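You operate a simulated robot arm through the tools that you are given. There is no shell and no other tool.

You are at the controls of a simulated robot arm. One attempt, no reset.

JOB
Burnish the black wallet's gelled edge to a gloss on the wooden wheel.
Fine: lid shut first; the wallet goes back in its slot; the rotary tool ends off.
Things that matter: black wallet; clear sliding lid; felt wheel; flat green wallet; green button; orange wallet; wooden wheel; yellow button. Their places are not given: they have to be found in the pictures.

It is judged by the outcome, as a careful person would: the job done as asked, and still so three seconds after it is handed in. It fails if anything else is knocked over, pushed out of place, dropped, spilled or broken. Lids that push on must go on centred and level and be pressed home; caps that screw on are set level and turned clockwise until they are tight.

ROBOT AND FRAMES
A 7-joint arm with a fingered hand, fixed in place. Base frame: the origin is on the floor under the middle of its stand, x ahead of it, y to its left, z up; the work surface is at about z = 900. Readings come in mm, rad, newtons and seconds.
It reaches about 1228 mm from its shoulder. Its first joint turns from -2.007 to 2.007 rad. Payload 5 kg.
Tool frame: the origin (TCP) lies between the finger pads and is the grasp point; the fingertips stand 32 mm ahead of it; z points along the fingers, y is the line along which they close. The gripper opens to 160 mm; its body begins 89 mm behind the TCP. The gripper is a hand of 4 fingers: y runs from the thumb to the fingers, the wrist lies at [0, 0, -267] in the tool frame.
Orientation is that of the tool frame in the base frame, as [roll, pitch, yaw] about the fixed x, y, z axes, in that order (R = Rz(yaw) Ry(pitch) Rx(roll)). With the fingers straight down and closing along the base's y, the tool's x points along the base's -x, its y along +y and its z along -z.

CONTROLS
- The arm moves only by the tool jog_arm. Its argument "commands" is a list of rows, each a list of 2 entries, a list of its own where there are three numbers: the shift along the tool's x, y, z in units of 25 mm (1.0 is 25 mm), then the turn, a rotation vector about the tool's x, y, z in units of 5 degrees (1.0 is 5 degrees). In form: [[[x, y, z], [rx, ry, rz]], ...]. A call has 1 to 20 rows; each row shifts and turns the commanded pose from where the row before left it, along the tool's axes as they then stand. A call with a number of a shift or a turn outside -1 to 1 is refused whole. Each row takes 0.2 s and may step no farther than 50 mm and 0.15 rad from the row before; otherwise, the whole call is refused. Where a pose cannot be reached the arm comes as near as it can. A force on the tool above 40 N (or 10 N above the force at the start of the call, whichever is more), or a blocked arm, ends the call early, and 0.2 s more pass. In this call time passes only in rows, and 0.2 s behind the last. The reply holds the time, the measured pose of the TCP, the force on the tool along the base axes, the opening and the grip force, in the units named above and with some noise, with the torque about the TCP (base axes, N m) and any sound that the robot's microphone picked up, and new pictures: "pictures" is both (left out), scene, wrist or none.
- Cameras (640 x 400 px; columns grow to the right, rows downward): "scene" is fixed at [398.4, -650.4, 1534.9]; the picture's right is [0.99, -0.16, 0.00], its down [-0.05, -0.35, -0.94] and it looks along [0.15, 0.93, -0.35] (base axes); focal length 361 px, centre (320, 200). "wrist" rides on the gripper at [80, -4, -114] in the tool frame; the picture's right is [0.05, 1.00, 0.00], its down [-0.82, 0.04, -0.58] and it looks along [-0.58, 0.03, 0.82] (tool axes); focal length 265 px, centre (320, 200).
- lift_body(by): slides the trunk up (or, below 0, down) by that many mm; the arm rides with it, the base frame stays. It gives what a move gives, with no picture.
- set_fingers(finger1, finger2, finger3, thumb_bend): sets how far each is bent, from 0 (flat) to 100 (curled in); at 30 the hand is open as for a grip, at 70 the pads meet at the TCP. One left out holds its place. A second passes; each finger stops where it meets its share of the squeeze, and holds until it gets a number again. It is the only way to open and close the hand. It gives what a move gives, with no picture; readings hold the bend of each and the force on the fingers (four entries, about 0 where the hand has none), thumb and palm.
- point_at(camera, pixels): for up to 12 pixels [column, row] of the newest picture of that camera ("zoom" is the newest enlarged one), the place [x, y, z] in the base frame of the surface seen there, good to about 2 mm. No time passes.
- zoom(camera, box): a new picture of the part [left, top, right, bottom] of that camera's present view, enlarged. No time passes.
- hand_in(): hands the job in; it is judged then, once.

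Leave the gripper open and the arm clear of the work at the hand-in unless told otherwise.

The tools are called after "Request:" by a JSON object that holds its "fn" and its "kwargs". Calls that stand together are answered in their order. jog_arm: Moves the arm, as the interface text tells. Its arguments: {"type":"object","properties":{"commands":{"type":"array"},"pictures":{"type":"string","enum":["both","scene","wrist","none"]}},"required":["commands"]} The other tools are called the same way: lift_body (by) moves the trunk up or down; set_fingers (finger1, finger2, finger3, thumb_bend) moves the fingers one by one; point_at (camera, pixels) gives the place of the surface under pixels of a picture; zoom (camera, box) takes an enlarged picture of a part of a camera's view; hand_in () hands the job in.

At the start:

```text
t: 0.0
position: [585.6, 59.9, 1407.1]
tool_rot: [-3.141, 0.0, 3.141]
contact_force: [0.3, -0.6, 0.0]
ft_torque: [0.01, 0.01, -0.02]
opening: 159.9
grip_force: 0.0
shape: jaw
bend: [30.0, 30.0, 30.0, 30.0]
finger forces: [0.0, 0.0, 0.0, 0.1, 0.1, 0.0]
trunk travel left (down, up): [-725.0, 265.0]
```

scene: 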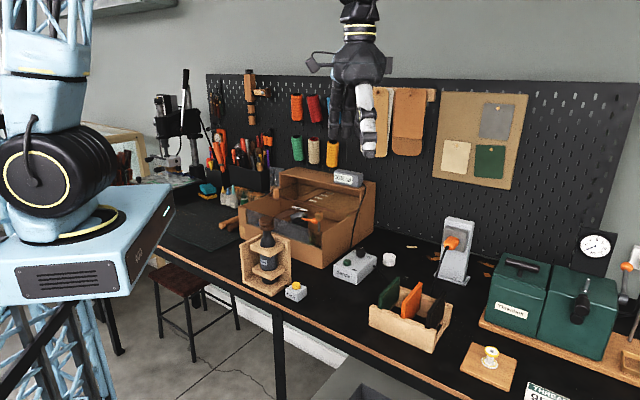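
wrist: 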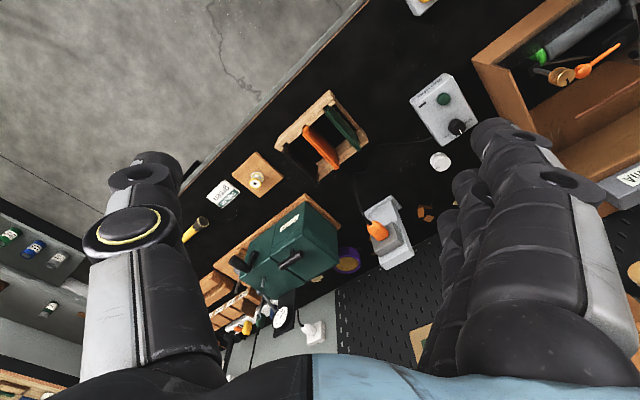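

I see a bench with a wooden cabinet at about (310,215), a grey control box at (355,268), a wallet rack at (410,315), and a yellow-button box at (296,290). I'll zoom in on each before moving anything.

Request:
{"fn": "zoom", "kwargs": {"camera": "scene", "box": [220, 150, 400, 300]}}

Request:
{"fn": "zoom", "kwargs": {"camera": "scene", "box": [340, 210, 500, 370]}}

Request:
{"fn": "zoom", "kwargs": {"camera": "wrist", "box": [400, 0, 640, 180]}}

Request:
{"fn": "zoom", "kwargs": {"camera": "wrist", "box": [200, 80, 420, 280]}}

```text
2.67 times, centred on (310, 225) of scene
```

zoom: 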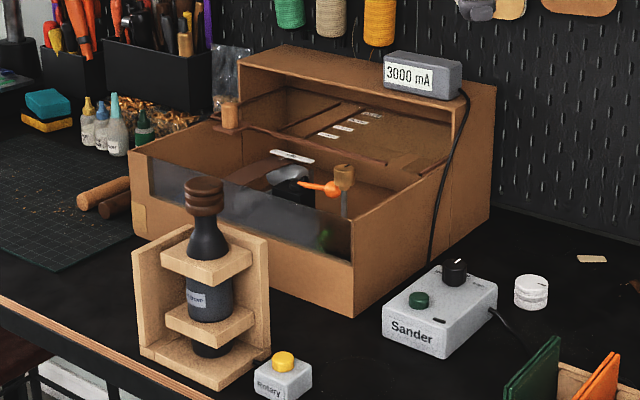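

```text
2.50 times, centred on (420, 290) of scene
```

zoom: 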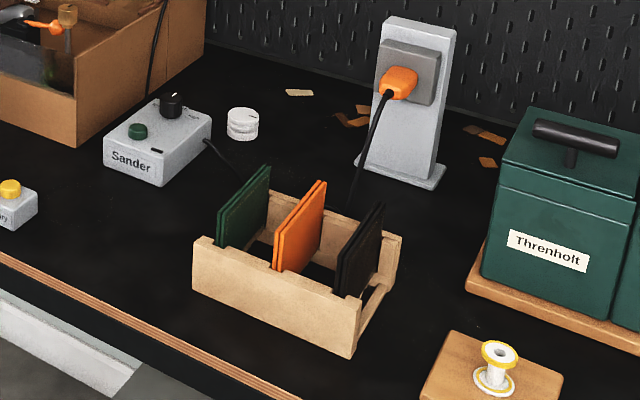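

```text
2.22 times, centred on (520, 90) of wrist
```

zoom: 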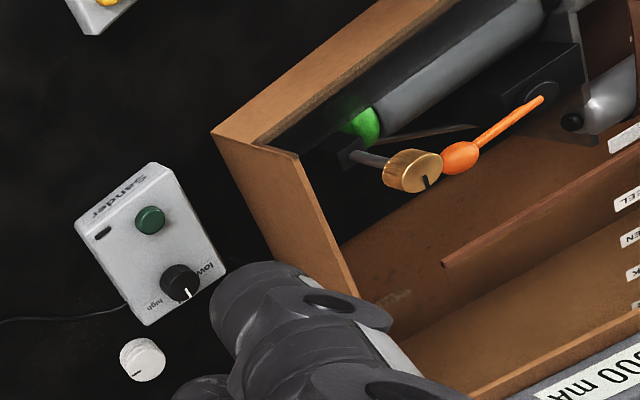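

```text
2.00 times, centred on (310, 180) of wrist
```

zoom: 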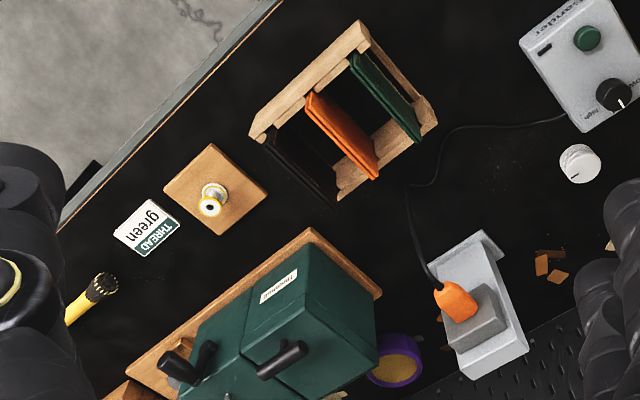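

I'll zoom in closer on the cabinet, the stand with the bottle-shaped tool, and the labels before moving.

Request:
{"fn": "zoom", "kwargs": {"camera": "scene", "box": [270, 165, 350, 225]}}

Request:
{"fn": "zoom", "kwargs": {"camera": "scene", "box": [235, 225, 315, 305]}}

Request:
{"fn": "zoom", "kwargs": {"camera": "scene", "box": [320, 240, 400, 290]}}

Request:
{"fn": "zoom", "kwargs": {"camera": "scene", "box": [240, 195, 320, 245]}}

```text
6.67 times, centred on (310, 195) of scene
```

zoom: 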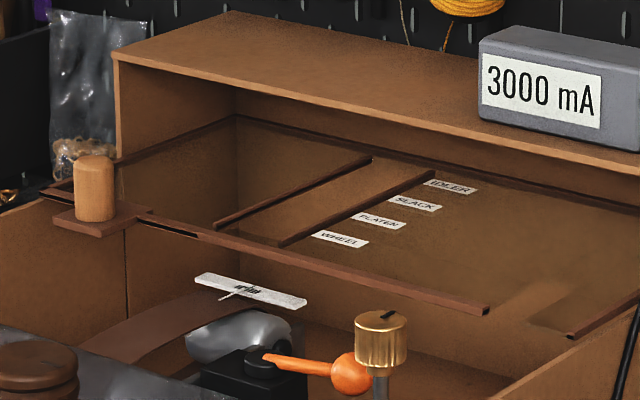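

```text
5.00 times, centred on (275, 265) of scene
```

zoom: 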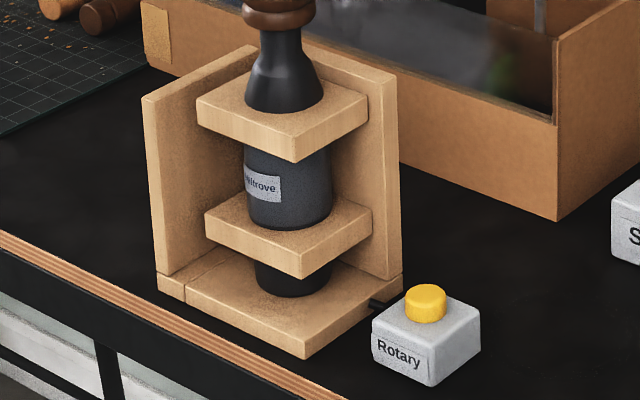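

```text
8.00 times, centred on (360, 265) of scene
```

zoom: 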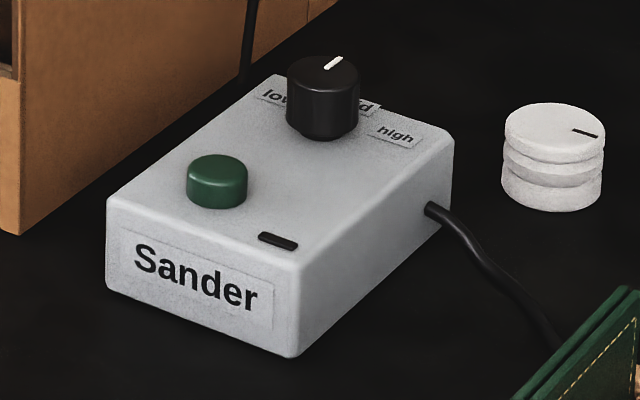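

```text
8.00 times, centred on (280, 220) of scene
```

zoom: 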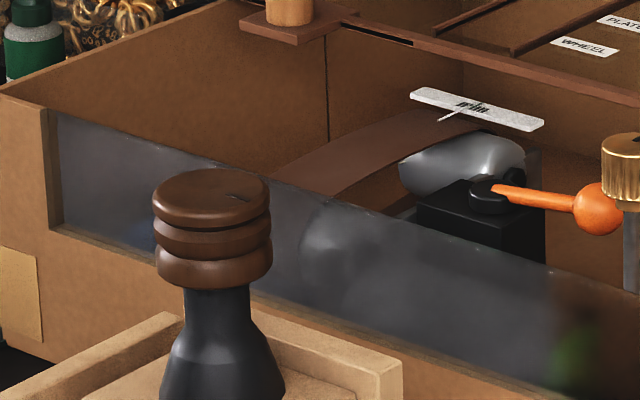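

The dark brown grooved wheel sits on the rotary tool in the stand at (267,240). The white grooved piece at (389,258) looks like the felt wheel. The lid's knob is at about (282,188). I'll measure where these key points are.

Request:
{"fn": "point_at", "kwargs": {"camera": "scene", "pixels": [[282, 185], [282, 192], [331, 203], [300, 193], [267, 233], [267, 242], [296, 285], [296, 295], [348, 260], [390, 247], [352, 206], [249, 210]]}}

Request:
{"fn": "point_at", "kwargs": {"camera": "scene", "pixels": [[434, 293], [438, 305], [428, 328], [430, 312], [412, 283], [405, 305], [389, 285], [380, 300], [370, 308], [427, 345], [448, 305], [375, 322]]}}

Request:
{"fn": "zoom", "kwargs": {"camera": "scene", "box": [360, 265, 460, 360]}}

```text
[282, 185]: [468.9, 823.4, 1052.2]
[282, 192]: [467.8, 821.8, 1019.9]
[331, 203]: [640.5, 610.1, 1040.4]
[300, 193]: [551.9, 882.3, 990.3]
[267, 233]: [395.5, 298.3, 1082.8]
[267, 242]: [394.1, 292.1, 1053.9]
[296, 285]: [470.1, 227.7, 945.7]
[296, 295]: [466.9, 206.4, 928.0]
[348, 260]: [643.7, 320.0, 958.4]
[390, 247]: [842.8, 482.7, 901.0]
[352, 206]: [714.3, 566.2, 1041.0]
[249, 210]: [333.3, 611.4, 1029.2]
```

```text
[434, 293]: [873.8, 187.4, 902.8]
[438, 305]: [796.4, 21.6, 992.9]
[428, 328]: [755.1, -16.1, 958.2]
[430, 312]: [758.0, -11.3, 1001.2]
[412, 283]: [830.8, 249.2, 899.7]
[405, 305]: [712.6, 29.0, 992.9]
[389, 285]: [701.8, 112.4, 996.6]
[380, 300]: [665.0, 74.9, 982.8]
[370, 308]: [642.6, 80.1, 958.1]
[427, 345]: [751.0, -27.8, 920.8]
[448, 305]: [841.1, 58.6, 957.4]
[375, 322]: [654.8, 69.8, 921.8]
```

```text
4.21 times, centred on (410, 312) of scene
```

zoom: 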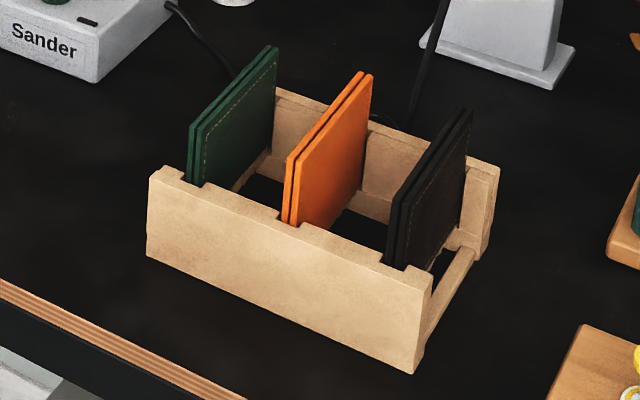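

The wallets stand in a yawed rack, with the black one at the right end near (435,310). The lid comes first, so I'm moving high over the bench toward the cabinet to view the lid from the wrist camera.

Request:
{"fn": "jog_arm", "kwargs": {"commands": [[[0.5, 1, 0], [0, 0, 0]], [[0.5, 1, 0], [0, 0, 0]], [[0.5, 1, 0], [0, 0, 0]], [[0.5, 1, 0], [0, 0, 0]], [[0.5, 1, 0], [0, 0, 0]], [[0.5, 1, 0], [0, 0, 0]], [[0.5, 1, 0], [0, 0, 0]], [[0.5, 1, 0], [0, 0, 0]], [[0.5, 1, 0], [0, 0, 0]], [[0.5, 1, 0], [0, 0, 0]], [[0.5, 1, 0], [0, 0, 0]], [[0.5, 1, 0], [0, 0, 0]], [[0.5, 1, 0], [0, 0, 0]], [[0.5, 1, 0], [0, 0, 0]], [[0.5, 1, 0], [0, 0, 0]], [[0.5, 1, 0], [0, 0, 0]], [[0.5, 1, 0], [0, 0, 0]], [[0.5, 1, 0], [0, 0, 0]], [[0.5, 1, 0], [0, 0, 0]], [[0.5, 1, 0], [0, 0, 0]]], "pictures": "both"}}

```text
t: 4.2
position: [334.8, 560.8, 1405.2]
tool_rot: [-3.14, 0.0, -3.139]
contact_force: [-0.6, -0.1, 1.0]
ft_torque: [-0.03, 0.02, -0.01]
opening: 160.1
grip_force: 0.1
shape: jaw
bend: [30.0, 30.0, 30.0, 30.0]
finger forces: [0.0, 0.0, 0.0, 0.1, 0.1, 0.1]
trunk travel left (down, up): [-725.0, 265.0]
```

scene: 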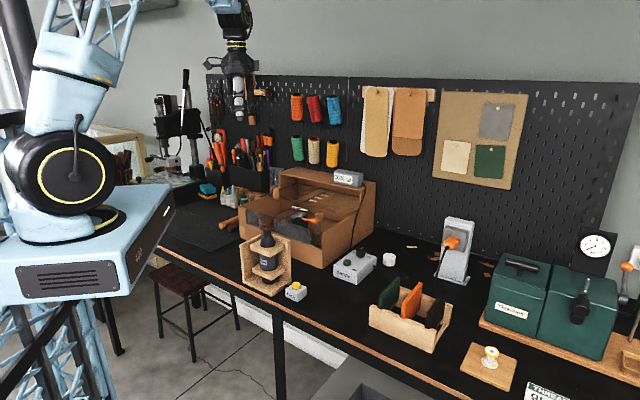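
wrist: 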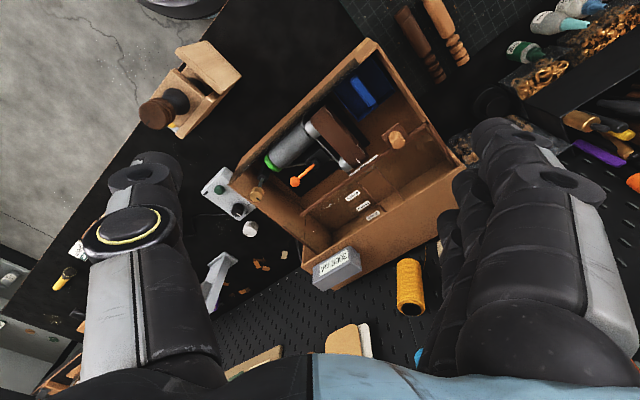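

I can now see into the cabinet from above. I'll zoom in on the lid, the knob at (397,140), and the rotary tool's stand.

Request:
{"fn": "zoom", "kwargs": {"camera": "wrist", "box": [230, 30, 470, 290]}}

Request:
{"fn": "zoom", "kwargs": {"camera": "wrist", "box": [130, 30, 290, 150]}}

Request:
{"fn": "zoom", "kwargs": {"camera": "wrist", "box": [330, 90, 470, 200]}}

```text
1.54 times, centred on (350, 160) of wrist
```

zoom: 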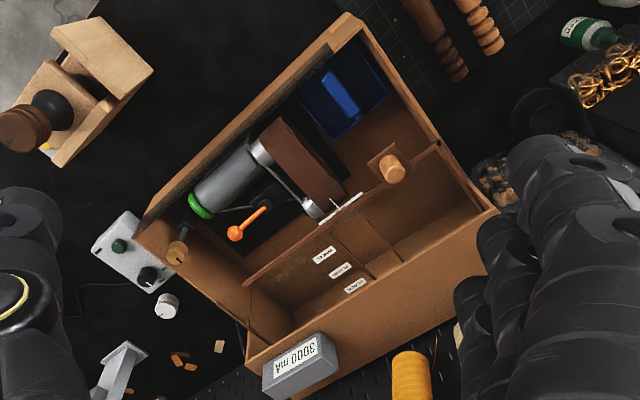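

```text
3.33 times, centred on (210, 90) of wrist
```

zoom: 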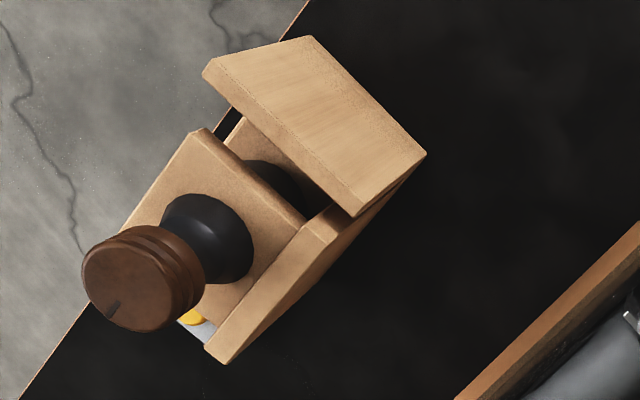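

```text
3.64 times, centred on (400, 145) of wrist
```

zoom: 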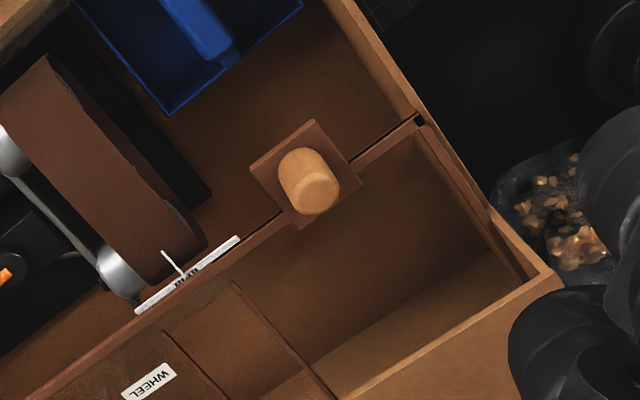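

The knob stands on a small plate at the left end of the lid's leading edge, and the lid is slid back. I'll measure the cabinet walls, the lid edge and the knob to get the slide direction.

Request:
{"fn": "point_at", "kwargs": {"camera": "wrist", "pixels": [[397, 143], [394, 137], [382, 143], [410, 150], [430, 122], [305, 210], [420, 99], [368, 42], [250, 172], [300, 109], [456, 157], [232, 180]]}}

Request:
{"fn": "point_at", "kwargs": {"camera": "scene", "pixels": [[271, 198], [283, 202], [290, 199], [335, 211], [241, 207], [243, 215], [285, 222], [322, 234], [325, 246], [352, 206], [300, 205], [310, 228]]}}

```text
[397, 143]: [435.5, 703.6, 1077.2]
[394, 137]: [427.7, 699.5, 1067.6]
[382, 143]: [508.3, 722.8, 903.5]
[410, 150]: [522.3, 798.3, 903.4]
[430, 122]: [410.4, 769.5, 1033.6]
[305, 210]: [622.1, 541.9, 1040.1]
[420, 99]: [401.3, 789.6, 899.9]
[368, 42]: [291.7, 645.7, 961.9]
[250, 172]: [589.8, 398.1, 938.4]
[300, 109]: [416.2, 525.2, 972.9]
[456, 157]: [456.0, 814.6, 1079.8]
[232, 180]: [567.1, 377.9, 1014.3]
```

```text
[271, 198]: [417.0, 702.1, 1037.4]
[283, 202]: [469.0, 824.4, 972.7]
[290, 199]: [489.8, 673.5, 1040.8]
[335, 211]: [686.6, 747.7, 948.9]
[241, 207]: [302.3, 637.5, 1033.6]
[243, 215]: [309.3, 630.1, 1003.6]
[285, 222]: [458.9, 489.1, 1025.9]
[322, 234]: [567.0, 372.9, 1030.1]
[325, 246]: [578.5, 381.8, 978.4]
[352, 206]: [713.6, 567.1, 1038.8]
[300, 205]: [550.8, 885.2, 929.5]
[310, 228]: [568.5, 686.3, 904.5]
```

The cabinet is yawed -45°: its front wall lies on x+y≈940 and the lid bar on x+y≈1163. So the lid has to slide about 155 mm along (-1,-1). Next I'll measure the hood edge and the knob for clearance.

Request:
{"fn": "point_at", "kwargs": {"camera": "scene", "pixels": [[276, 191], [276, 195], [276, 188], [281, 175], [310, 179], [310, 181], [335, 186], [290, 172], [273, 198], [268, 197], [280, 199], [325, 208]]}}

Request:
{"fn": "point_at", "kwargs": {"camera": "wrist", "pixels": [[400, 139], [392, 143], [386, 136], [408, 134], [400, 150], [380, 155], [350, 178], [437, 130], [465, 168], [440, 185], [400, 215], [375, 163]]}}

```text
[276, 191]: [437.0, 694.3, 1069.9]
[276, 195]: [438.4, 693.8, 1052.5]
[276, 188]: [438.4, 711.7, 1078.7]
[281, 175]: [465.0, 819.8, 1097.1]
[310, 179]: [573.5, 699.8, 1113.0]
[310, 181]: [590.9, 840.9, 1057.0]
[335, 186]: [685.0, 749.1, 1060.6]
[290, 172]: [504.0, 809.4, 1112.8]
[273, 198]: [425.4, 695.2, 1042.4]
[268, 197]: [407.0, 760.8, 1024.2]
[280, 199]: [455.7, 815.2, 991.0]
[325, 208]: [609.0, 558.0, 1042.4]
```

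```text
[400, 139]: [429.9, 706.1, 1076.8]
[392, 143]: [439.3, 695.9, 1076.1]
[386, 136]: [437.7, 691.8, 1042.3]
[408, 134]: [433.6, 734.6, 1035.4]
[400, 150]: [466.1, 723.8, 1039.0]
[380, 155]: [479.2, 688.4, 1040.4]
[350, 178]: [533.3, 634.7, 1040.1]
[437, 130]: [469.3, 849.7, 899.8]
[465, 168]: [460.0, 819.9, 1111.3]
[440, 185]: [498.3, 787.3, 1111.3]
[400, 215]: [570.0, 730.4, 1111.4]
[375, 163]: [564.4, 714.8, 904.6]
```

The knob's axis is near (440,707), with its top at z≈1078 and its base at about 1042. The hood edge is 87 mm behind it and 1112 high. I'll move above the knob, turn the hand 45° so it closes along the slide, come down to about z 1205, and look.

Request:
{"fn": "jog_arm", "kwargs": {"commands": [[[-0.7, 0.98, 0], [0, 0, 0]], [[-0.7, 0.98, 0], [0, 0, 0]], [[-0.7, 0.98, 0], [0, 0, 0]], [[-0.7, 0.98, 0], [0, 0, 0]], [[-0.7, 0.98, 0], [0, 0, 0]], [[-0.7, 0.98, 0], [0, 0, 0]], [[0, 0, 0.8], [0, 0, 1]], [[0, 0, 0.8], [0, 0, 1]], [[0, 0, 0.8], [0, 0, 1]], [[0, 0, 0.8], [0, 0, 1]], [[0, 0, 0.8], [0, 0, 1]], [[0, 0, 0.8], [0, 0, 1]], [[0, 0, 0.8], [0, 0, 1]], [[0, 0, 0.8], [0, 0, 1]], [[0, 0, 0.8], [0, 0, 1]]], "pictures": "both"}}

```text
t: 7.4
position: [439.3, 705.6, 1226.6]
tool_rot: [3.141, 0.0, 2.356]
contact_force: [0.2, 1.4, -0.4]
ft_torque: [-0.02, -0.01, 0.01]
opening: 159.9
grip_force: 0.0
shape: jaw
bend: [30.0, 30.0, 30.0, 30.0]
finger forces: [0.0, 0.0, 0.1, 0.0, 0.0, 0.0]
trunk travel left (down, up): [-725.0, 265.0]
```

scene: 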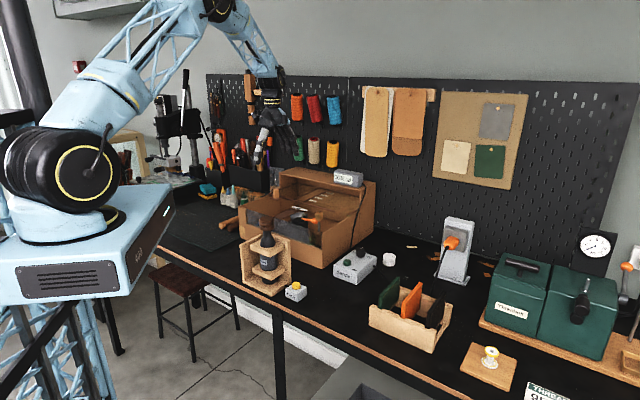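
wrist: 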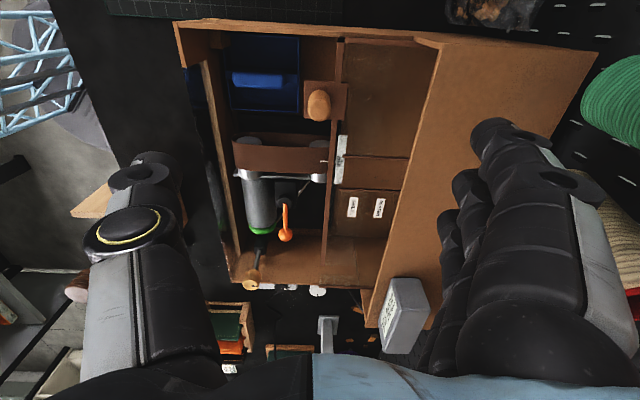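

The view is well aligned, with the knob at (319,105) and the front wall to its left at about (215,150). I'll zoom in and measure precisely.

Request:
{"fn": "zoom", "kwargs": {"camera": "wrist", "box": [170, 20, 430, 300]}}

Request:
{"fn": "point_at", "kwargs": {"camera": "wrist", "pixels": [[319, 98], [313, 97], [325, 97], [319, 92], [319, 112], [306, 88], [345, 88], [333, 125], [328, 250], [205, 100], [215, 100], [420, 120]]}}

```text
1.43 times, centred on (300, 160) of wrist
```

zoom: 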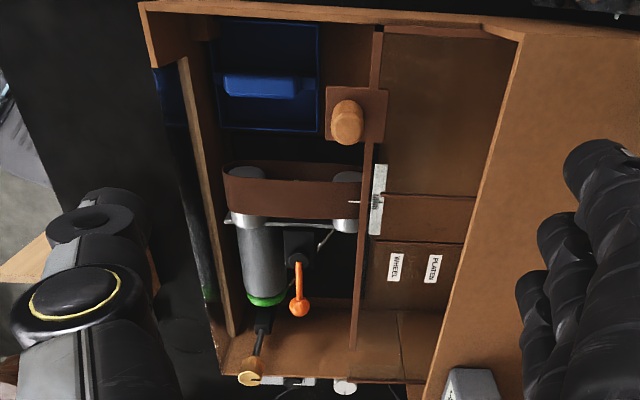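

```text
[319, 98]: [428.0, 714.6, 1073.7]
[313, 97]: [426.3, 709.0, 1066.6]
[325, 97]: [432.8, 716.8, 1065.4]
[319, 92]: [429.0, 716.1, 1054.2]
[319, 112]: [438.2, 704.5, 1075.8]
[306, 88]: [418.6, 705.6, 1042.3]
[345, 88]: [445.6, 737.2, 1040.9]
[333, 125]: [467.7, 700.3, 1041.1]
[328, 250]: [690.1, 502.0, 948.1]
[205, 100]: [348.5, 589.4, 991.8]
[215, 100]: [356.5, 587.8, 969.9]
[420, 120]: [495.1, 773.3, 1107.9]
```

The knob axis is at about (438,706) and the TCP is at (439,706), directly above. I'll narrow the hand partway so the fingers clear the hood edge when I come down.

Request:
{"fn": "set_fingers", "kwargs": {"finger1": 52, "finger2": 52, "finger3": 52, "thumb_bend": 52}}

```text
t: 8.4
position: [438.5, 706.4, 1226.1]
tool_rot: [-3.141, -0.001, 2.357]
contact_force: [-0.2, 0.5, 0.7]
ft_torque: [-0.01, 0.01, 0.02]
opening: 84.5
grip_force: 0.1
shape: fingers
bend: [52.0, 52.0, 52.0, 52.0]
finger forces: [0.0, 0.0, 0.0, 0.1, 0.0, 0.1]
trunk travel left (down, up): [-725.0, 265.0]
```

The opening is now 84.5 mm. I'll come down 90 mm and check the pictures before the last part.

Request:
{"fn": "jog_arm", "kwargs": {"commands": [[[0, 0, 0.9], [0, 0, 0]], [[0, 0, 0.9], [0, 0, 0]], [[0, 0, 0.9], [0, 0, 0]], [[0, 0, 0.9], [0, 0, 0]]], "pictures": "both"}}

```text
t: 9.4
position: [439.1, 707.0, 1137.2]
tool_rot: [-3.141, -0.001, 2.356]
contact_force: [0.0, 0.1, 0.0]
ft_torque: [0.0, -0.02, 0.06]
opening: 84.2
grip_force: 0.0
shape: fingers
bend: [52.0, 52.0, 52.0, 52.0]
finger forces: [0.0, 0.1, 0.1, 0.0, 0.0, 0.1]
trunk travel left (down, up): [-725.0, 265.0]
```

scene: 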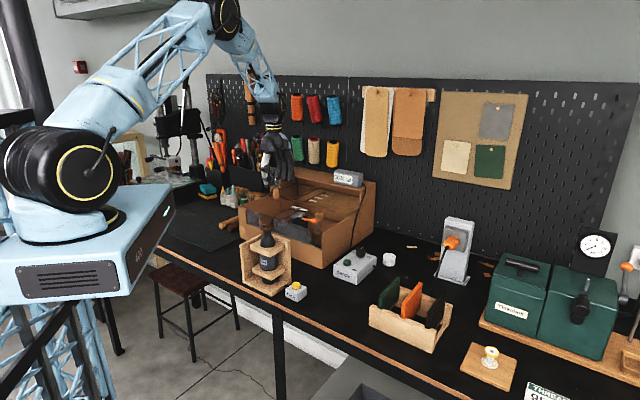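
wrist: 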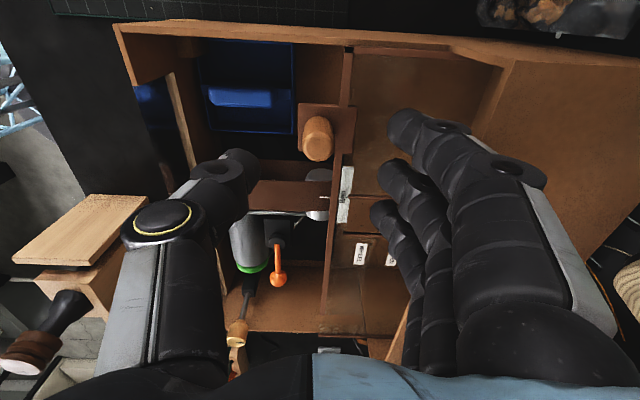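

The knob is centred between the thumb and fingers, and the fingers are in front of the hood edge. I'll come down 50 mm more to straddle the knob.

Request:
{"fn": "jog_arm", "kwargs": {"commands": [[[0, 0, 0.7], [0, 0, 0]], [[0, 0, 0.7], [0, 0, 0]], [[0, 0, 0.6], [0, 0, 0]]], "pictures": "both"}}

```text
t: 10.2
position: [440.9, 707.4, 1086.3]
tool_rot: [-3.14, 0.0, 2.358]
contact_force: [0.0, -0.4, 0.5]
ft_torque: [0.02, 0.0, -0.02]
opening: 84.4
grip_force: 0.1
shape: fingers
bend: [52.0, 52.0, 52.0, 52.0]
finger forces: [0.1, 0.0, 0.0, 0.1, 0.1, 0.0]
trunk travel left (down, up): [-725.0, 265.0]
```

scene: 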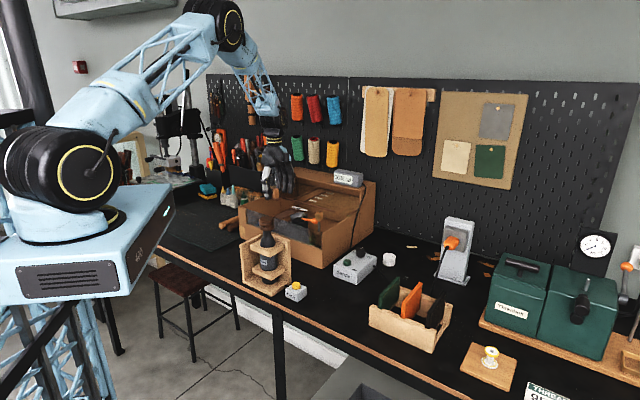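
wrist: 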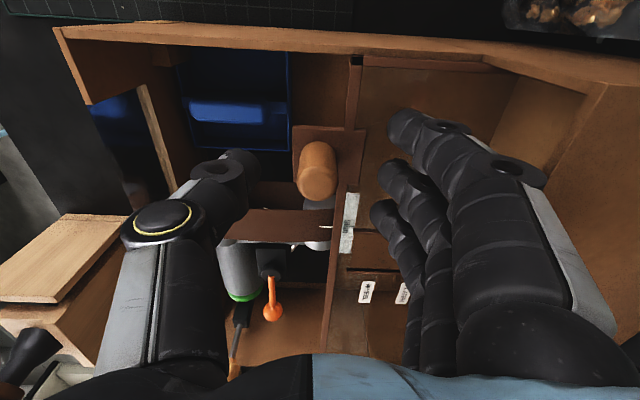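

There's no contact, and the knob at (317,172) sits between the thumb tip and the finger tips. I'll close lightly around it.

Request:
{"fn": "set_fingers", "kwargs": {"finger1": 64, "finger2": 64, "finger3": 64, "thumb_bend": 64}}

Request:
{"fn": "zoom", "kwargs": {"camera": "wrist", "box": [160, 60, 480, 280]}}

```text
t: 11.2
position: [440.4, 706.6, 1087.0]
tool_rot: [-3.141, 0.0, 2.357]
contact_force: [-0.5, -0.5, -0.4]
ft_torque: [-0.05, 0.0, 0.02]
opening: 40.7
grip_force: 0.6
shape: fingers
bend: [64.0, 64.0, 64.0, 64.0]
finger forces: [0.1, 0.0, 0.1, 0.1, 0.7, 0.1]
trunk travel left (down, up): [-725.0, 265.0]
```

```text
1.82 times, centred on (320, 170) of wrist
```

zoom: 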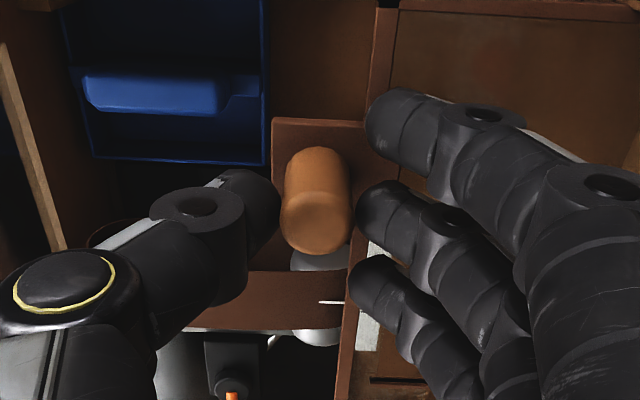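

The thumb touches at 0.7 N and the fingers sit just behind the knob. I'll slide toward the front wall along tool -y, 100 mm at first, watching the force.

Request:
{"fn": "jog_arm", "kwargs": {"commands": [[[0, -0.5, 0], [0, 0, 0]], [[0, -0.5, 0], [0, 0, 0]], [[0, -0.5, 0], [0, 0, 0]], [[0, -0.5, 0], [0, 0, 0]], [[0, -0.5, 0], [0, 0, 0]], [[0, -0.5, 0], [0, 0, 0]], [[0, -0.5, 0], [0, 0, 0]], [[0, -0.5, 0], [0, 0, 0]]], "pictures": "both"}}

```text
t: 13.0
position: [370.2, 635.6, 1087.2]
tool_rot: [-3.141, -0.001, 2.36]
contact_force: [0.0, 1.1, 0.3]
ft_torque: [-0.01, -0.05, 0.01]
opening: 40.7
grip_force: 0.7
shape: fingers
bend: [64.0, 63.0, 64.0, 64.0]
finger forces: [0.0, 1.1, 0.0, 0.0, 0.1, 0.0]
trunk travel left (down, up): [-725.0, 265.0]
```

scene: 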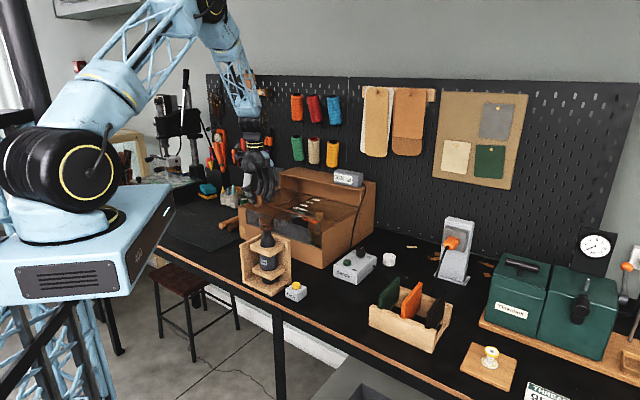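
wrist: 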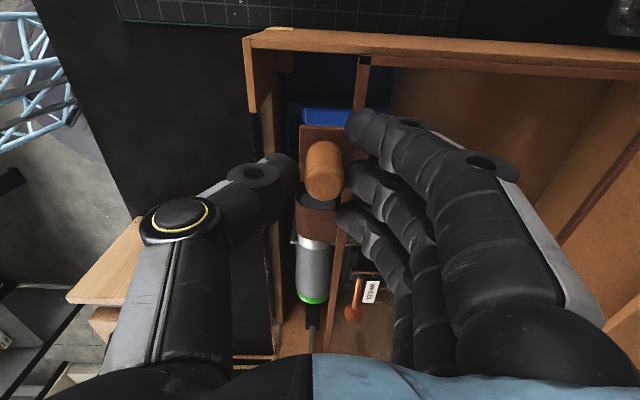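

The lid is moving freely at about 1 N. I'll continue 50 mm, then take small steps until it seats.

Request:
{"fn": "jog_arm", "kwargs": {"commands": [[[0, -0.5, 0], [0, 0, 0]], [[0, -0.5, 0], [0, 0, 0]], [[0, -0.5, 0], [0, 0, 0]], [[0, -0.4, 0], [0, 0, 0]], [[0, -0.2, 0], [0, 0, 0]], [[0, -0.2, 0], [0, 0, 0]]], "pictures": "both"}}

```text
t: 14.4
position: [328.4, 595.5, 1085.9]
tool_rot: [3.141, -0.001, 2.359]
contact_force: [0.6, 1.0, 0.0]
ft_torque: [0.02, -0.05, 0.0]
opening: 40.4
grip_force: 1.3
shape: fingers
bend: [64.0, 63.0, 64.0, 64.0]
finger forces: [0.0, 1.3, 0.0, 0.0, 0.0, 0.0]
trunk travel left (down, up): [-725.0, 265.0]
```

scene: 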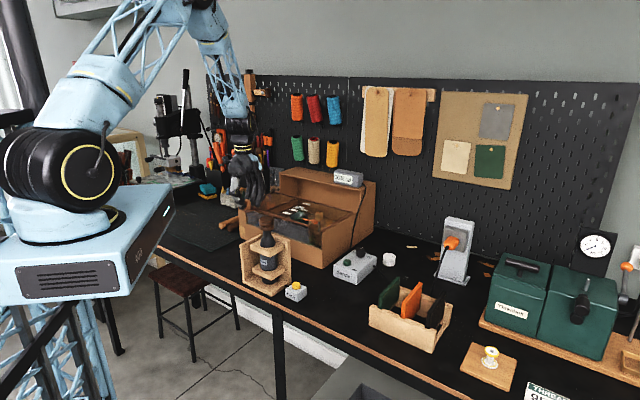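
wrist: 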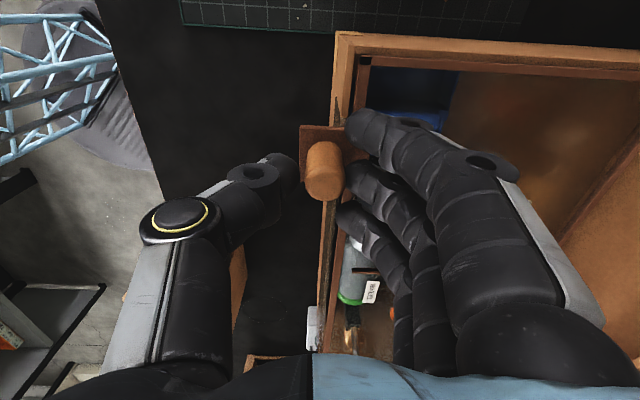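

The lid edge at (363,80) is close to the front wall at (345,80). I'll take small 4 mm steps until the force shows it has met its stop.

Request:
{"fn": "jog_arm", "kwargs": {"commands": [[[0, -0.16, 0], [0, 0, 0]], [[0, -0.16, 0], [0, 0, 0]]], "pictures": "wrist"}}

Request:
{"fn": "zoom", "kwargs": {"camera": "wrist", "box": [260, 20, 480, 180]}}

```text
t: 15.0
position: [324.1, 588.8, 1087.3]
tool_rot: [-3.141, 0.0, 2.357]
contact_force: [3.5, 3.2, 2.7]
ft_torque: [0.08, -0.15, -0.03]
opening: 40.6
grip_force: 2.9
shape: fingers
bend: [64.0, 61.0, 64.0, 64.0]
finger forces: [0.1, 5.3, 0.0, 0.0, 0.0, 0.1]
trunk travel left (down, up): [-725.0, 265.0]
```

wrist: 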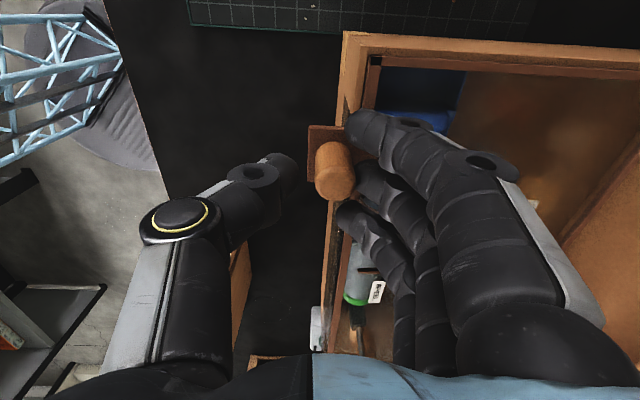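

```text
2.50 times, centred on (370, 100) of wrist
```

zoom: 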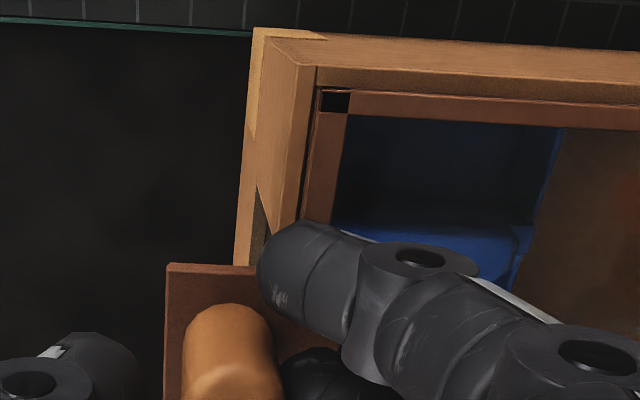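

The finger force jumped to 5.3 N, and the lid bar now lies against the front wall. I'll press one more small step to confirm it's fully home.

Request:
{"fn": "jog_arm", "kwargs": {"commands": [[[0, -0.12, 0], [0, 0, 0]], [[0, 0, 0], [0, 0, 0]]], "pictures": "wrist"}}

Request:
{"fn": "point_at", "kwargs": {"camera": "wrist", "pixels": [[345, 60], [357, 60], [366, 70], [373, 60], [372, 80], [370, 95], [335, 170], [322, 140]]}}

Request:
{"fn": "zoom", "kwargs": {"camera": "wrist", "box": [300, 30, 400, 110]}}

```text
t: 15.6
position: [322.0, 588.6, 1087.1]
tool_rot: [3.141, -0.002, 2.356]
contact_force: [4.1, 5.9, 4.4]
ft_torque: [0.25, -0.22, 0.01]
opening: 40.5
grip_force: 3.4
shape: fingers
bend: [64.0, 61.0, 64.0, 64.0]
finger forces: [0.0, 7.4, 0.0, 0.0, 0.0, 0.1]
trunk travel left (down, up): [-725.0, 265.0]
```

wrist: 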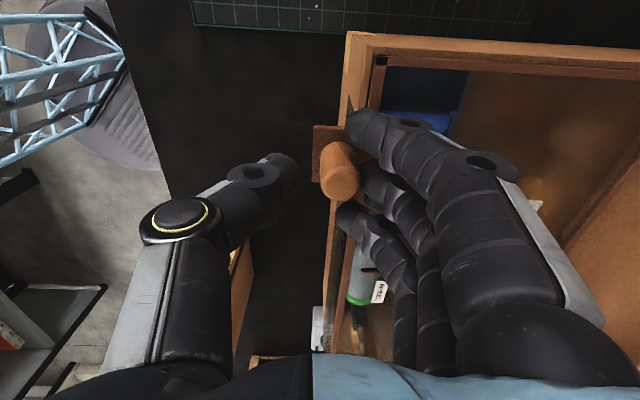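

```text
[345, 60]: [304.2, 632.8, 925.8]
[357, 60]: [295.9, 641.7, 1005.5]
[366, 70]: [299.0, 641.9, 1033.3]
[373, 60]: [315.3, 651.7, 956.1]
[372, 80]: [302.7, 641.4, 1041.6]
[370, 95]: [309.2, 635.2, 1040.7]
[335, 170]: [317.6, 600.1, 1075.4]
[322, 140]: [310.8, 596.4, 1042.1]
```

```text
5.00 times, centred on (350, 70) of wrist
```

zoom: 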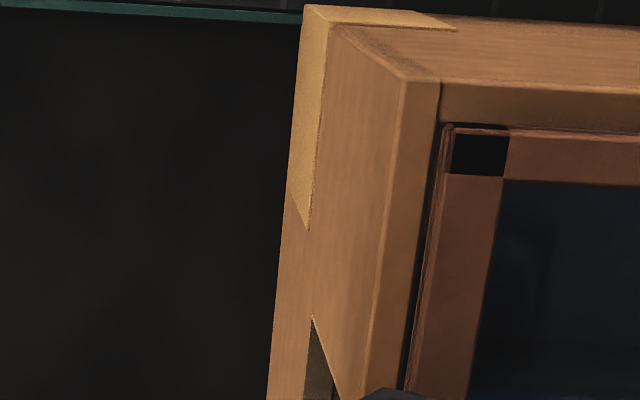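

The finger force is 7.4 N with almost no further travel, and the bar is hard against the front wall, so the lid is shut. I'll open the hand and lift straight up.

Request:
{"fn": "set_fingers", "kwargs": {"finger1": 48, "finger2": 48, "finger3": 48, "thumb_bend": 48}}

Request:
{"fn": "jog_arm", "kwargs": {"commands": [[[0, 0, -0.5], [0, 0, 0]], [[0, 0, -1], [0, 0, 0]], [[0, 0, -1], [0, 0, 0]], [[0, 0, -1], [0, 0, 0]], [[0, 0, -1], [0, 0, 0]], [[0, 0, -1], [0, 0, 0]], [[0, 0, -1], [0, 0, 0]], [[0, 0, -1], [0, 0, 0]], [[0, 0, -1], [0, 0, 0]]], "pictures": "both"}}

```text
t: 16.6
position: [321.2, 587.9, 1086.1]
tool_rot: [-3.142, 0.0, 2.356]
contact_force: [-0.5, -0.2, -0.7]
ft_torque: [0.0, -0.04, 0.02]
opening: 98.7
grip_force: 0.1
shape: fingers
bend: [48.0, 48.0, 48.0, 48.0]
finger forces: [0.0, 0.1, 0.0, 0.0, 0.1, 0.1]
trunk travel left (down, up): [-725.0, 265.0]
```

```text
t: 18.6
position: [320.9, 586.8, 1299.2]
tool_rot: [3.141, 0.001, 2.357]
contact_force: [-0.1, 0.2, -0.4]
ft_torque: [0.01, -0.01, -0.02]
opening: 98.5
grip_force: 0.1
shape: fingers
bend: [48.0, 48.0, 48.0, 48.0]
finger forces: [0.1, 0.1, 0.0, 0.0, 0.0, 0.1]
trunk travel left (down, up): [-725.0, 265.0]
```

scene: 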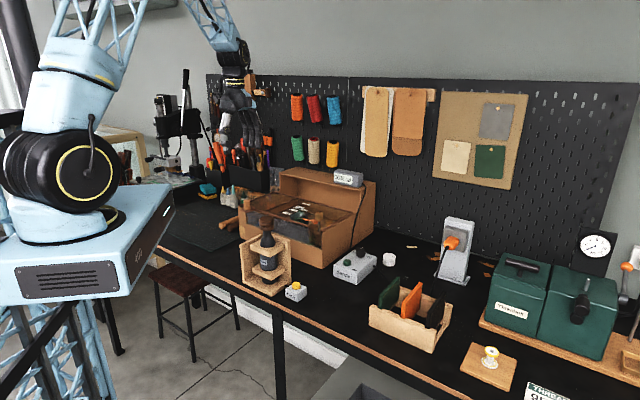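
wrist: 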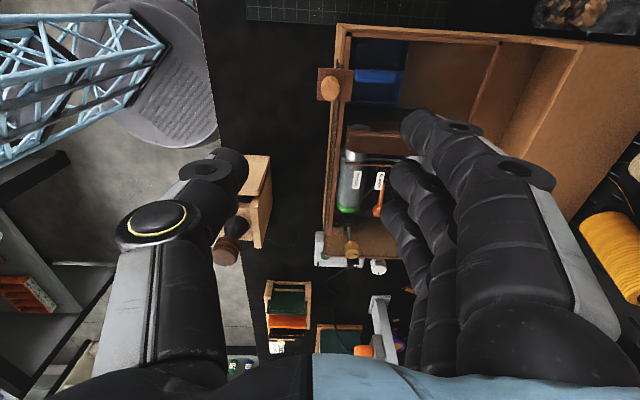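

I'll check the shut lid from the scene camera.

Request:
{"fn": "zoom", "kwargs": {"camera": "scene", "box": [225, 165, 385, 275]}}

Request:
{"fn": "zoom", "kwargs": {"camera": "scene", "box": [405, 270, 465, 345]}}

```text
3.64 times, centred on (305, 220) of scene
```

zoom: 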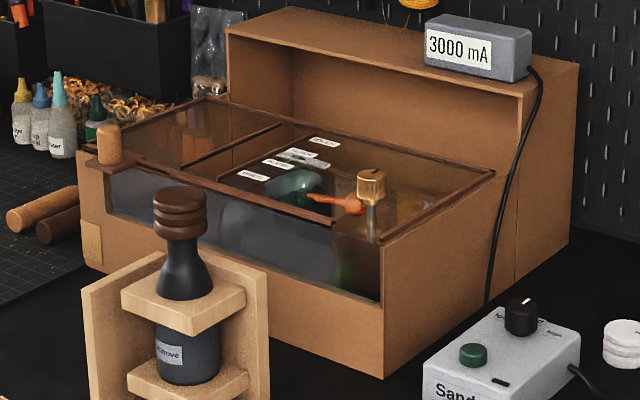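

```text
5.33 times, centred on (435, 308) of scene
```

zoom: 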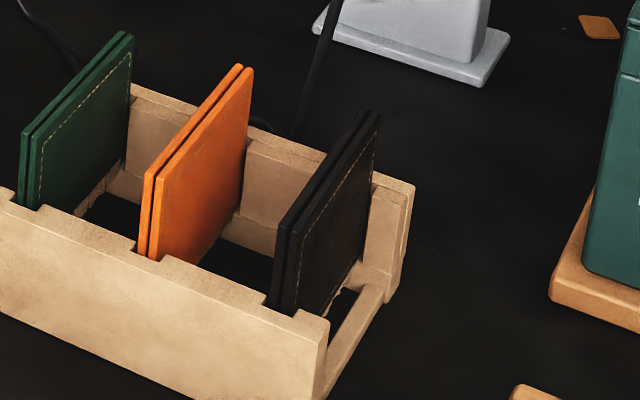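

The lid is fully closed along the whole front. Next I'm moving high over to the wallet rack to find the gelled edge and see how the black wallet sits.

Request:
{"fn": "jog_arm", "kwargs": {"commands": [[[-0.987, -0.27, 0], [0, 0, 0]], [[-0.987, -0.27, 0], [0, 0, 0]], [[-0.987, -0.27, 0], [0, 0, 0]], [[-0.987, -0.27, 0], [0, 0, 0]], [[-0.987, -0.27, 0], [0, 0, 0]], [[-0.987, -0.27, 0], [0, 0, 0]], [[-0.987, -0.27, 0], [0, 0, 0]], [[-0.987, -0.27, 0], [0, 0, 0]], [[-0.987, -0.27, 0], [0, 0, 0]], [[-0.987, -0.27, 0], [0, 0, 0]], [[-0.987, -0.27, 0], [0, 0, 0]], [[-0.987, -0.27, 0], [0, 0, 0]], [[-0.987, -0.27, 0], [0, 0, 0]], [[-0.987, -0.27, 0], [0, 0, 0]], [[-0.987, -0.27, 0], [0, 0, 0]], [[-0.987, -0.27, 0], [0, 0, 0]], [[-0.987, -0.27, 0], [0, 0, 0]], [[-0.987, -0.27, 0], [0, 0, 0]], [[-0.987, -0.27, 0], [0, 0, 0]], [[-0.987, -0.27, 0], [0, 0, 0]]], "pictures": "none"}}

Request:
{"fn": "jog_arm", "kwargs": {"commands": [[[-0.987, -0.27, 0], [0, 0, 0]], [[-0.987, -0.27, 0], [0, 0, 0]], [[-0.987, -0.27, 0], [0, 0, 0]], [[-0.987, -0.27, 0], [0, 0, 0]], [[-0.987, -0.27, 0], [0, 0, 0]], [[-0.987, -0.27, 0], [0, 0, 0]], [[-0.987, -0.27, 0], [0, 0, 0]], [[-0.987, -0.27, 0], [0, 0, 0]], [[-0.987, -0.27, 0], [0, 0, 0]], [[-0.987, -0.27, 0], [0, 0, 0]], [[0, 0, 0], [0, 0, -1]], [[0, 0, 0], [0, 0, -1]], [[0, 0, 0], [0, 0, -1]], [[0, 0, 0], [0, 0, -1]], [[0, 0, 0], [0, 0, -1]], [[0, 0, 0], [0, 0, -1]], [[0, 0, 0], [0, 0, -1]], [[0, 0, 0], [0, 0, -1]], [[0, 0, 0], [0, 0, -1]], [[0, 0, 0], [0, 0, -1]]], "pictures": "both"}}

```text
t: 22.8
position: [574.7, 141.7, 1299.0]
tool_rot: [3.14, -0.001, 2.358]
contact_force: [0.4, 0.2, -0.3]
ft_torque: [0.02, 0.0, 0.02]
opening: 98.6
grip_force: 0.1
shape: fingers
bend: [48.0, 48.0, 48.0, 48.0]
finger forces: [0.0, 0.0, 0.0, 0.0, 0.0, 0.1]
trunk travel left (down, up): [-725.0, 265.0]
```

```text
t: 27.0
position: [701.5, -81.2, 1300.3]
tool_rot: [-3.14, 0.0, -3.053]
contact_force: [-0.7, -1.0, 0.7]
ft_torque: [0.04, 0.01, -0.02]
opening: 98.6
grip_force: 0.1
shape: fingers
bend: [48.0, 48.0, 48.0, 48.0]
finger forces: [0.0, 0.0, 0.0, 0.1, 0.0, 0.0]
trunk travel left (down, up): [-725.0, 265.0]
```

scene: 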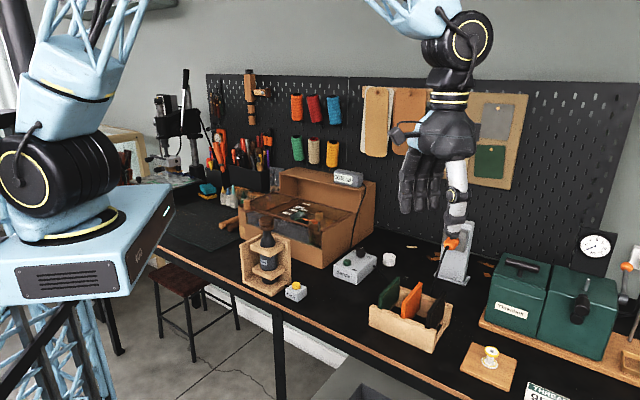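
wrist: 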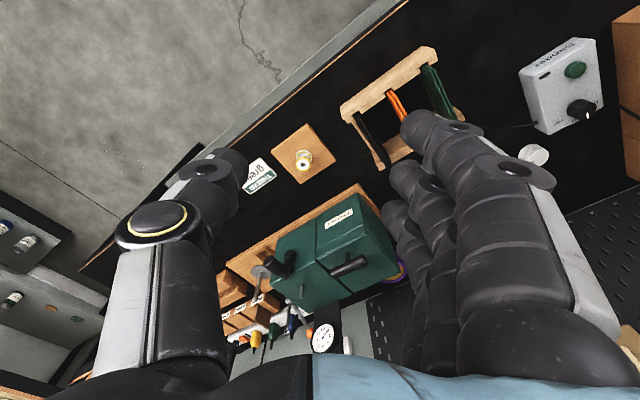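

I'll keep turning so the camera looks along the wallets from the bench-edge side, and lower to about z 1150.

Request:
{"fn": "jog_arm", "kwargs": {"commands": [[[0, 0, 0.6], [0, 0, -1]], [[0, 0, 0.6], [0, 0, -1]], [[0, 0, 0.6], [0, 0, -1]], [[0, 0, 0.6], [0, 0, -1]], [[0, 0, 0.6], [0, 0, -1]], [[0, 0, 0.6], [0, 0, -1]], [[0, 0, 0.6], [0, 0, -1]], [[0, 0, 0.6], [0, 0, -1]], [[0, 0, 0.6], [0, 0, -0.7]]], "pictures": "both"}}

Request:
{"fn": "zoom", "kwargs": {"camera": "wrist", "box": [220, 40, 460, 240]}}

```text
t: 29.0
position: [703.4, -80.7, 1164.8]
tool_rot: [3.141, 0.002, -2.293]
contact_force: [-0.4, 0.1, 0.6]
ft_torque: [-0.01, 0.01, -0.01]
opening: 98.5
grip_force: 0.1
shape: fingers
bend: [48.0, 48.0, 48.0, 48.0]
finger forces: [0.0, 0.0, 0.0, 0.0, 0.0, 0.0]
trunk travel left (down, up): [-725.0, 265.0]
```

scene: 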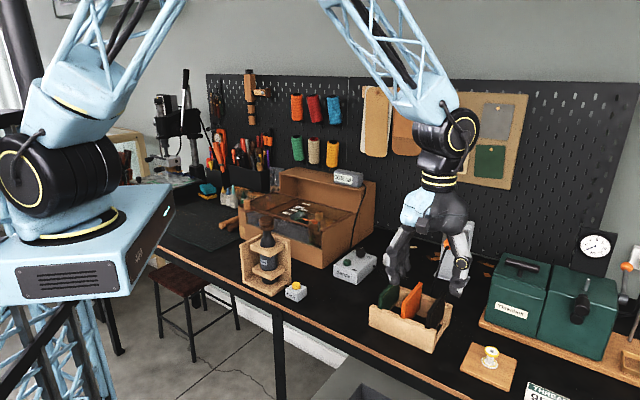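
wrist: 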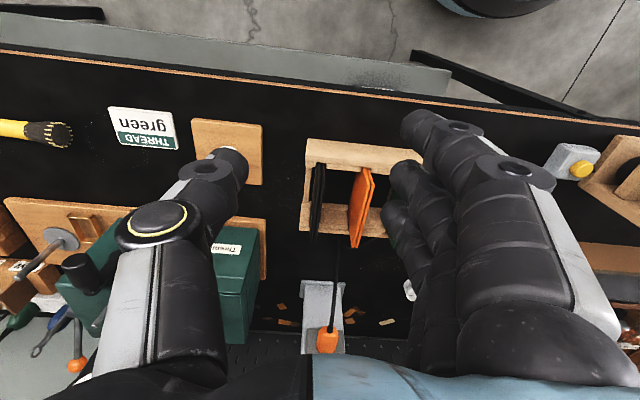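

```text
2.00 times, centred on (340, 140) of wrist
```

zoom: 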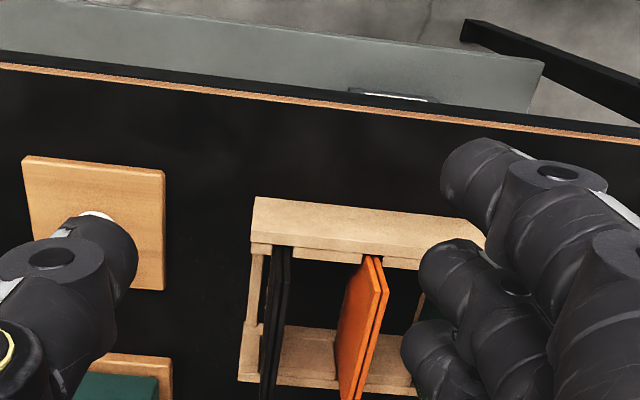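

I can see the black wallet's top edges at about (316,195). I'll zoom in closely on it.

Request:
{"fn": "zoom", "kwargs": {"camera": "wrist", "box": [290, 150, 390, 250]}}

Request:
{"fn": "zoom", "kwargs": {"camera": "wrist", "box": [300, 155, 335, 200]}}

Request:
{"fn": "zoom", "kwargs": {"camera": "wrist", "box": [300, 195, 335, 240]}}

Request:
{"fn": "point_at", "kwargs": {"camera": "wrist", "pixels": [[315, 170], [313, 200], [312, 230], [320, 170], [318, 200], [316, 225], [363, 172], [358, 205], [353, 245], [305, 150], [305, 160], [400, 160]]}}

```text
4.00 times, centred on (340, 200) of wrist
```

zoom: 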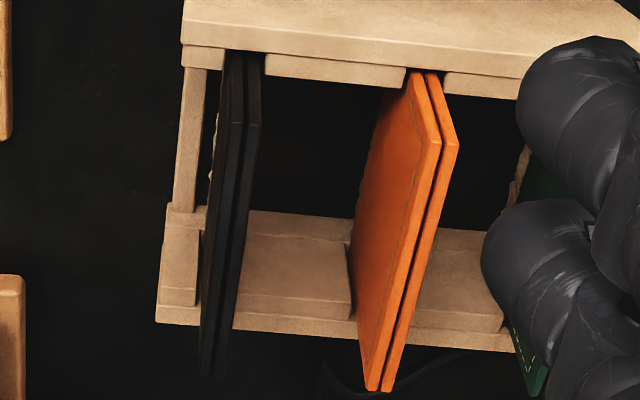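

```text
8.89 times, centred on (318, 178) of wrist
```

zoom: 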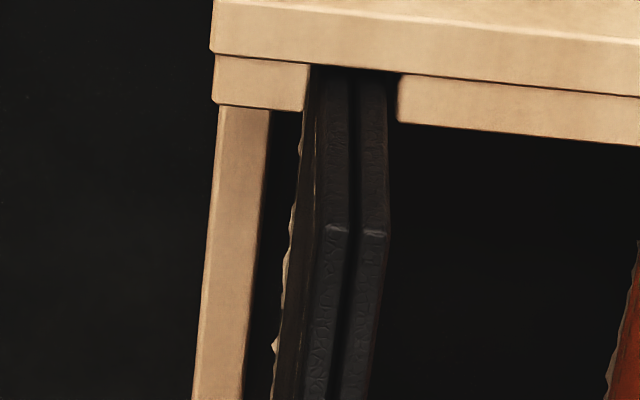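

```text
8.89 times, centred on (318, 218) of wrist
```

zoom: 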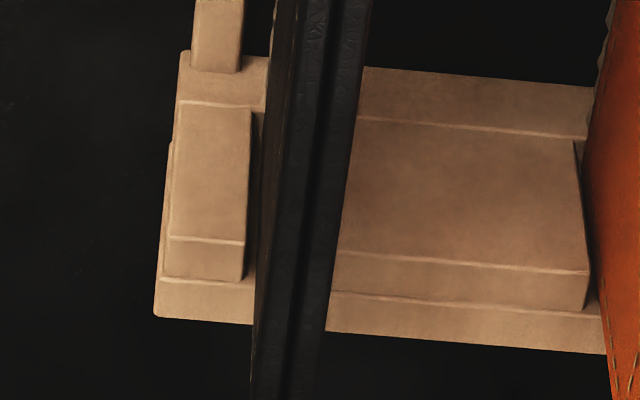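

```text
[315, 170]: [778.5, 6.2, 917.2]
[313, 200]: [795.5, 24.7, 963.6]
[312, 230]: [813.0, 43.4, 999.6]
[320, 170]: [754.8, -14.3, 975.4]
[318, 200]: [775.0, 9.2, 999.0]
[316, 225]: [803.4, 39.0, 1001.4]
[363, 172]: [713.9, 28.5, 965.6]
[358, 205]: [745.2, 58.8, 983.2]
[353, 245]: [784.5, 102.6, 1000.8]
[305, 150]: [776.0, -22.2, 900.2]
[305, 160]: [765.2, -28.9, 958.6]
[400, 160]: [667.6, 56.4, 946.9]
```

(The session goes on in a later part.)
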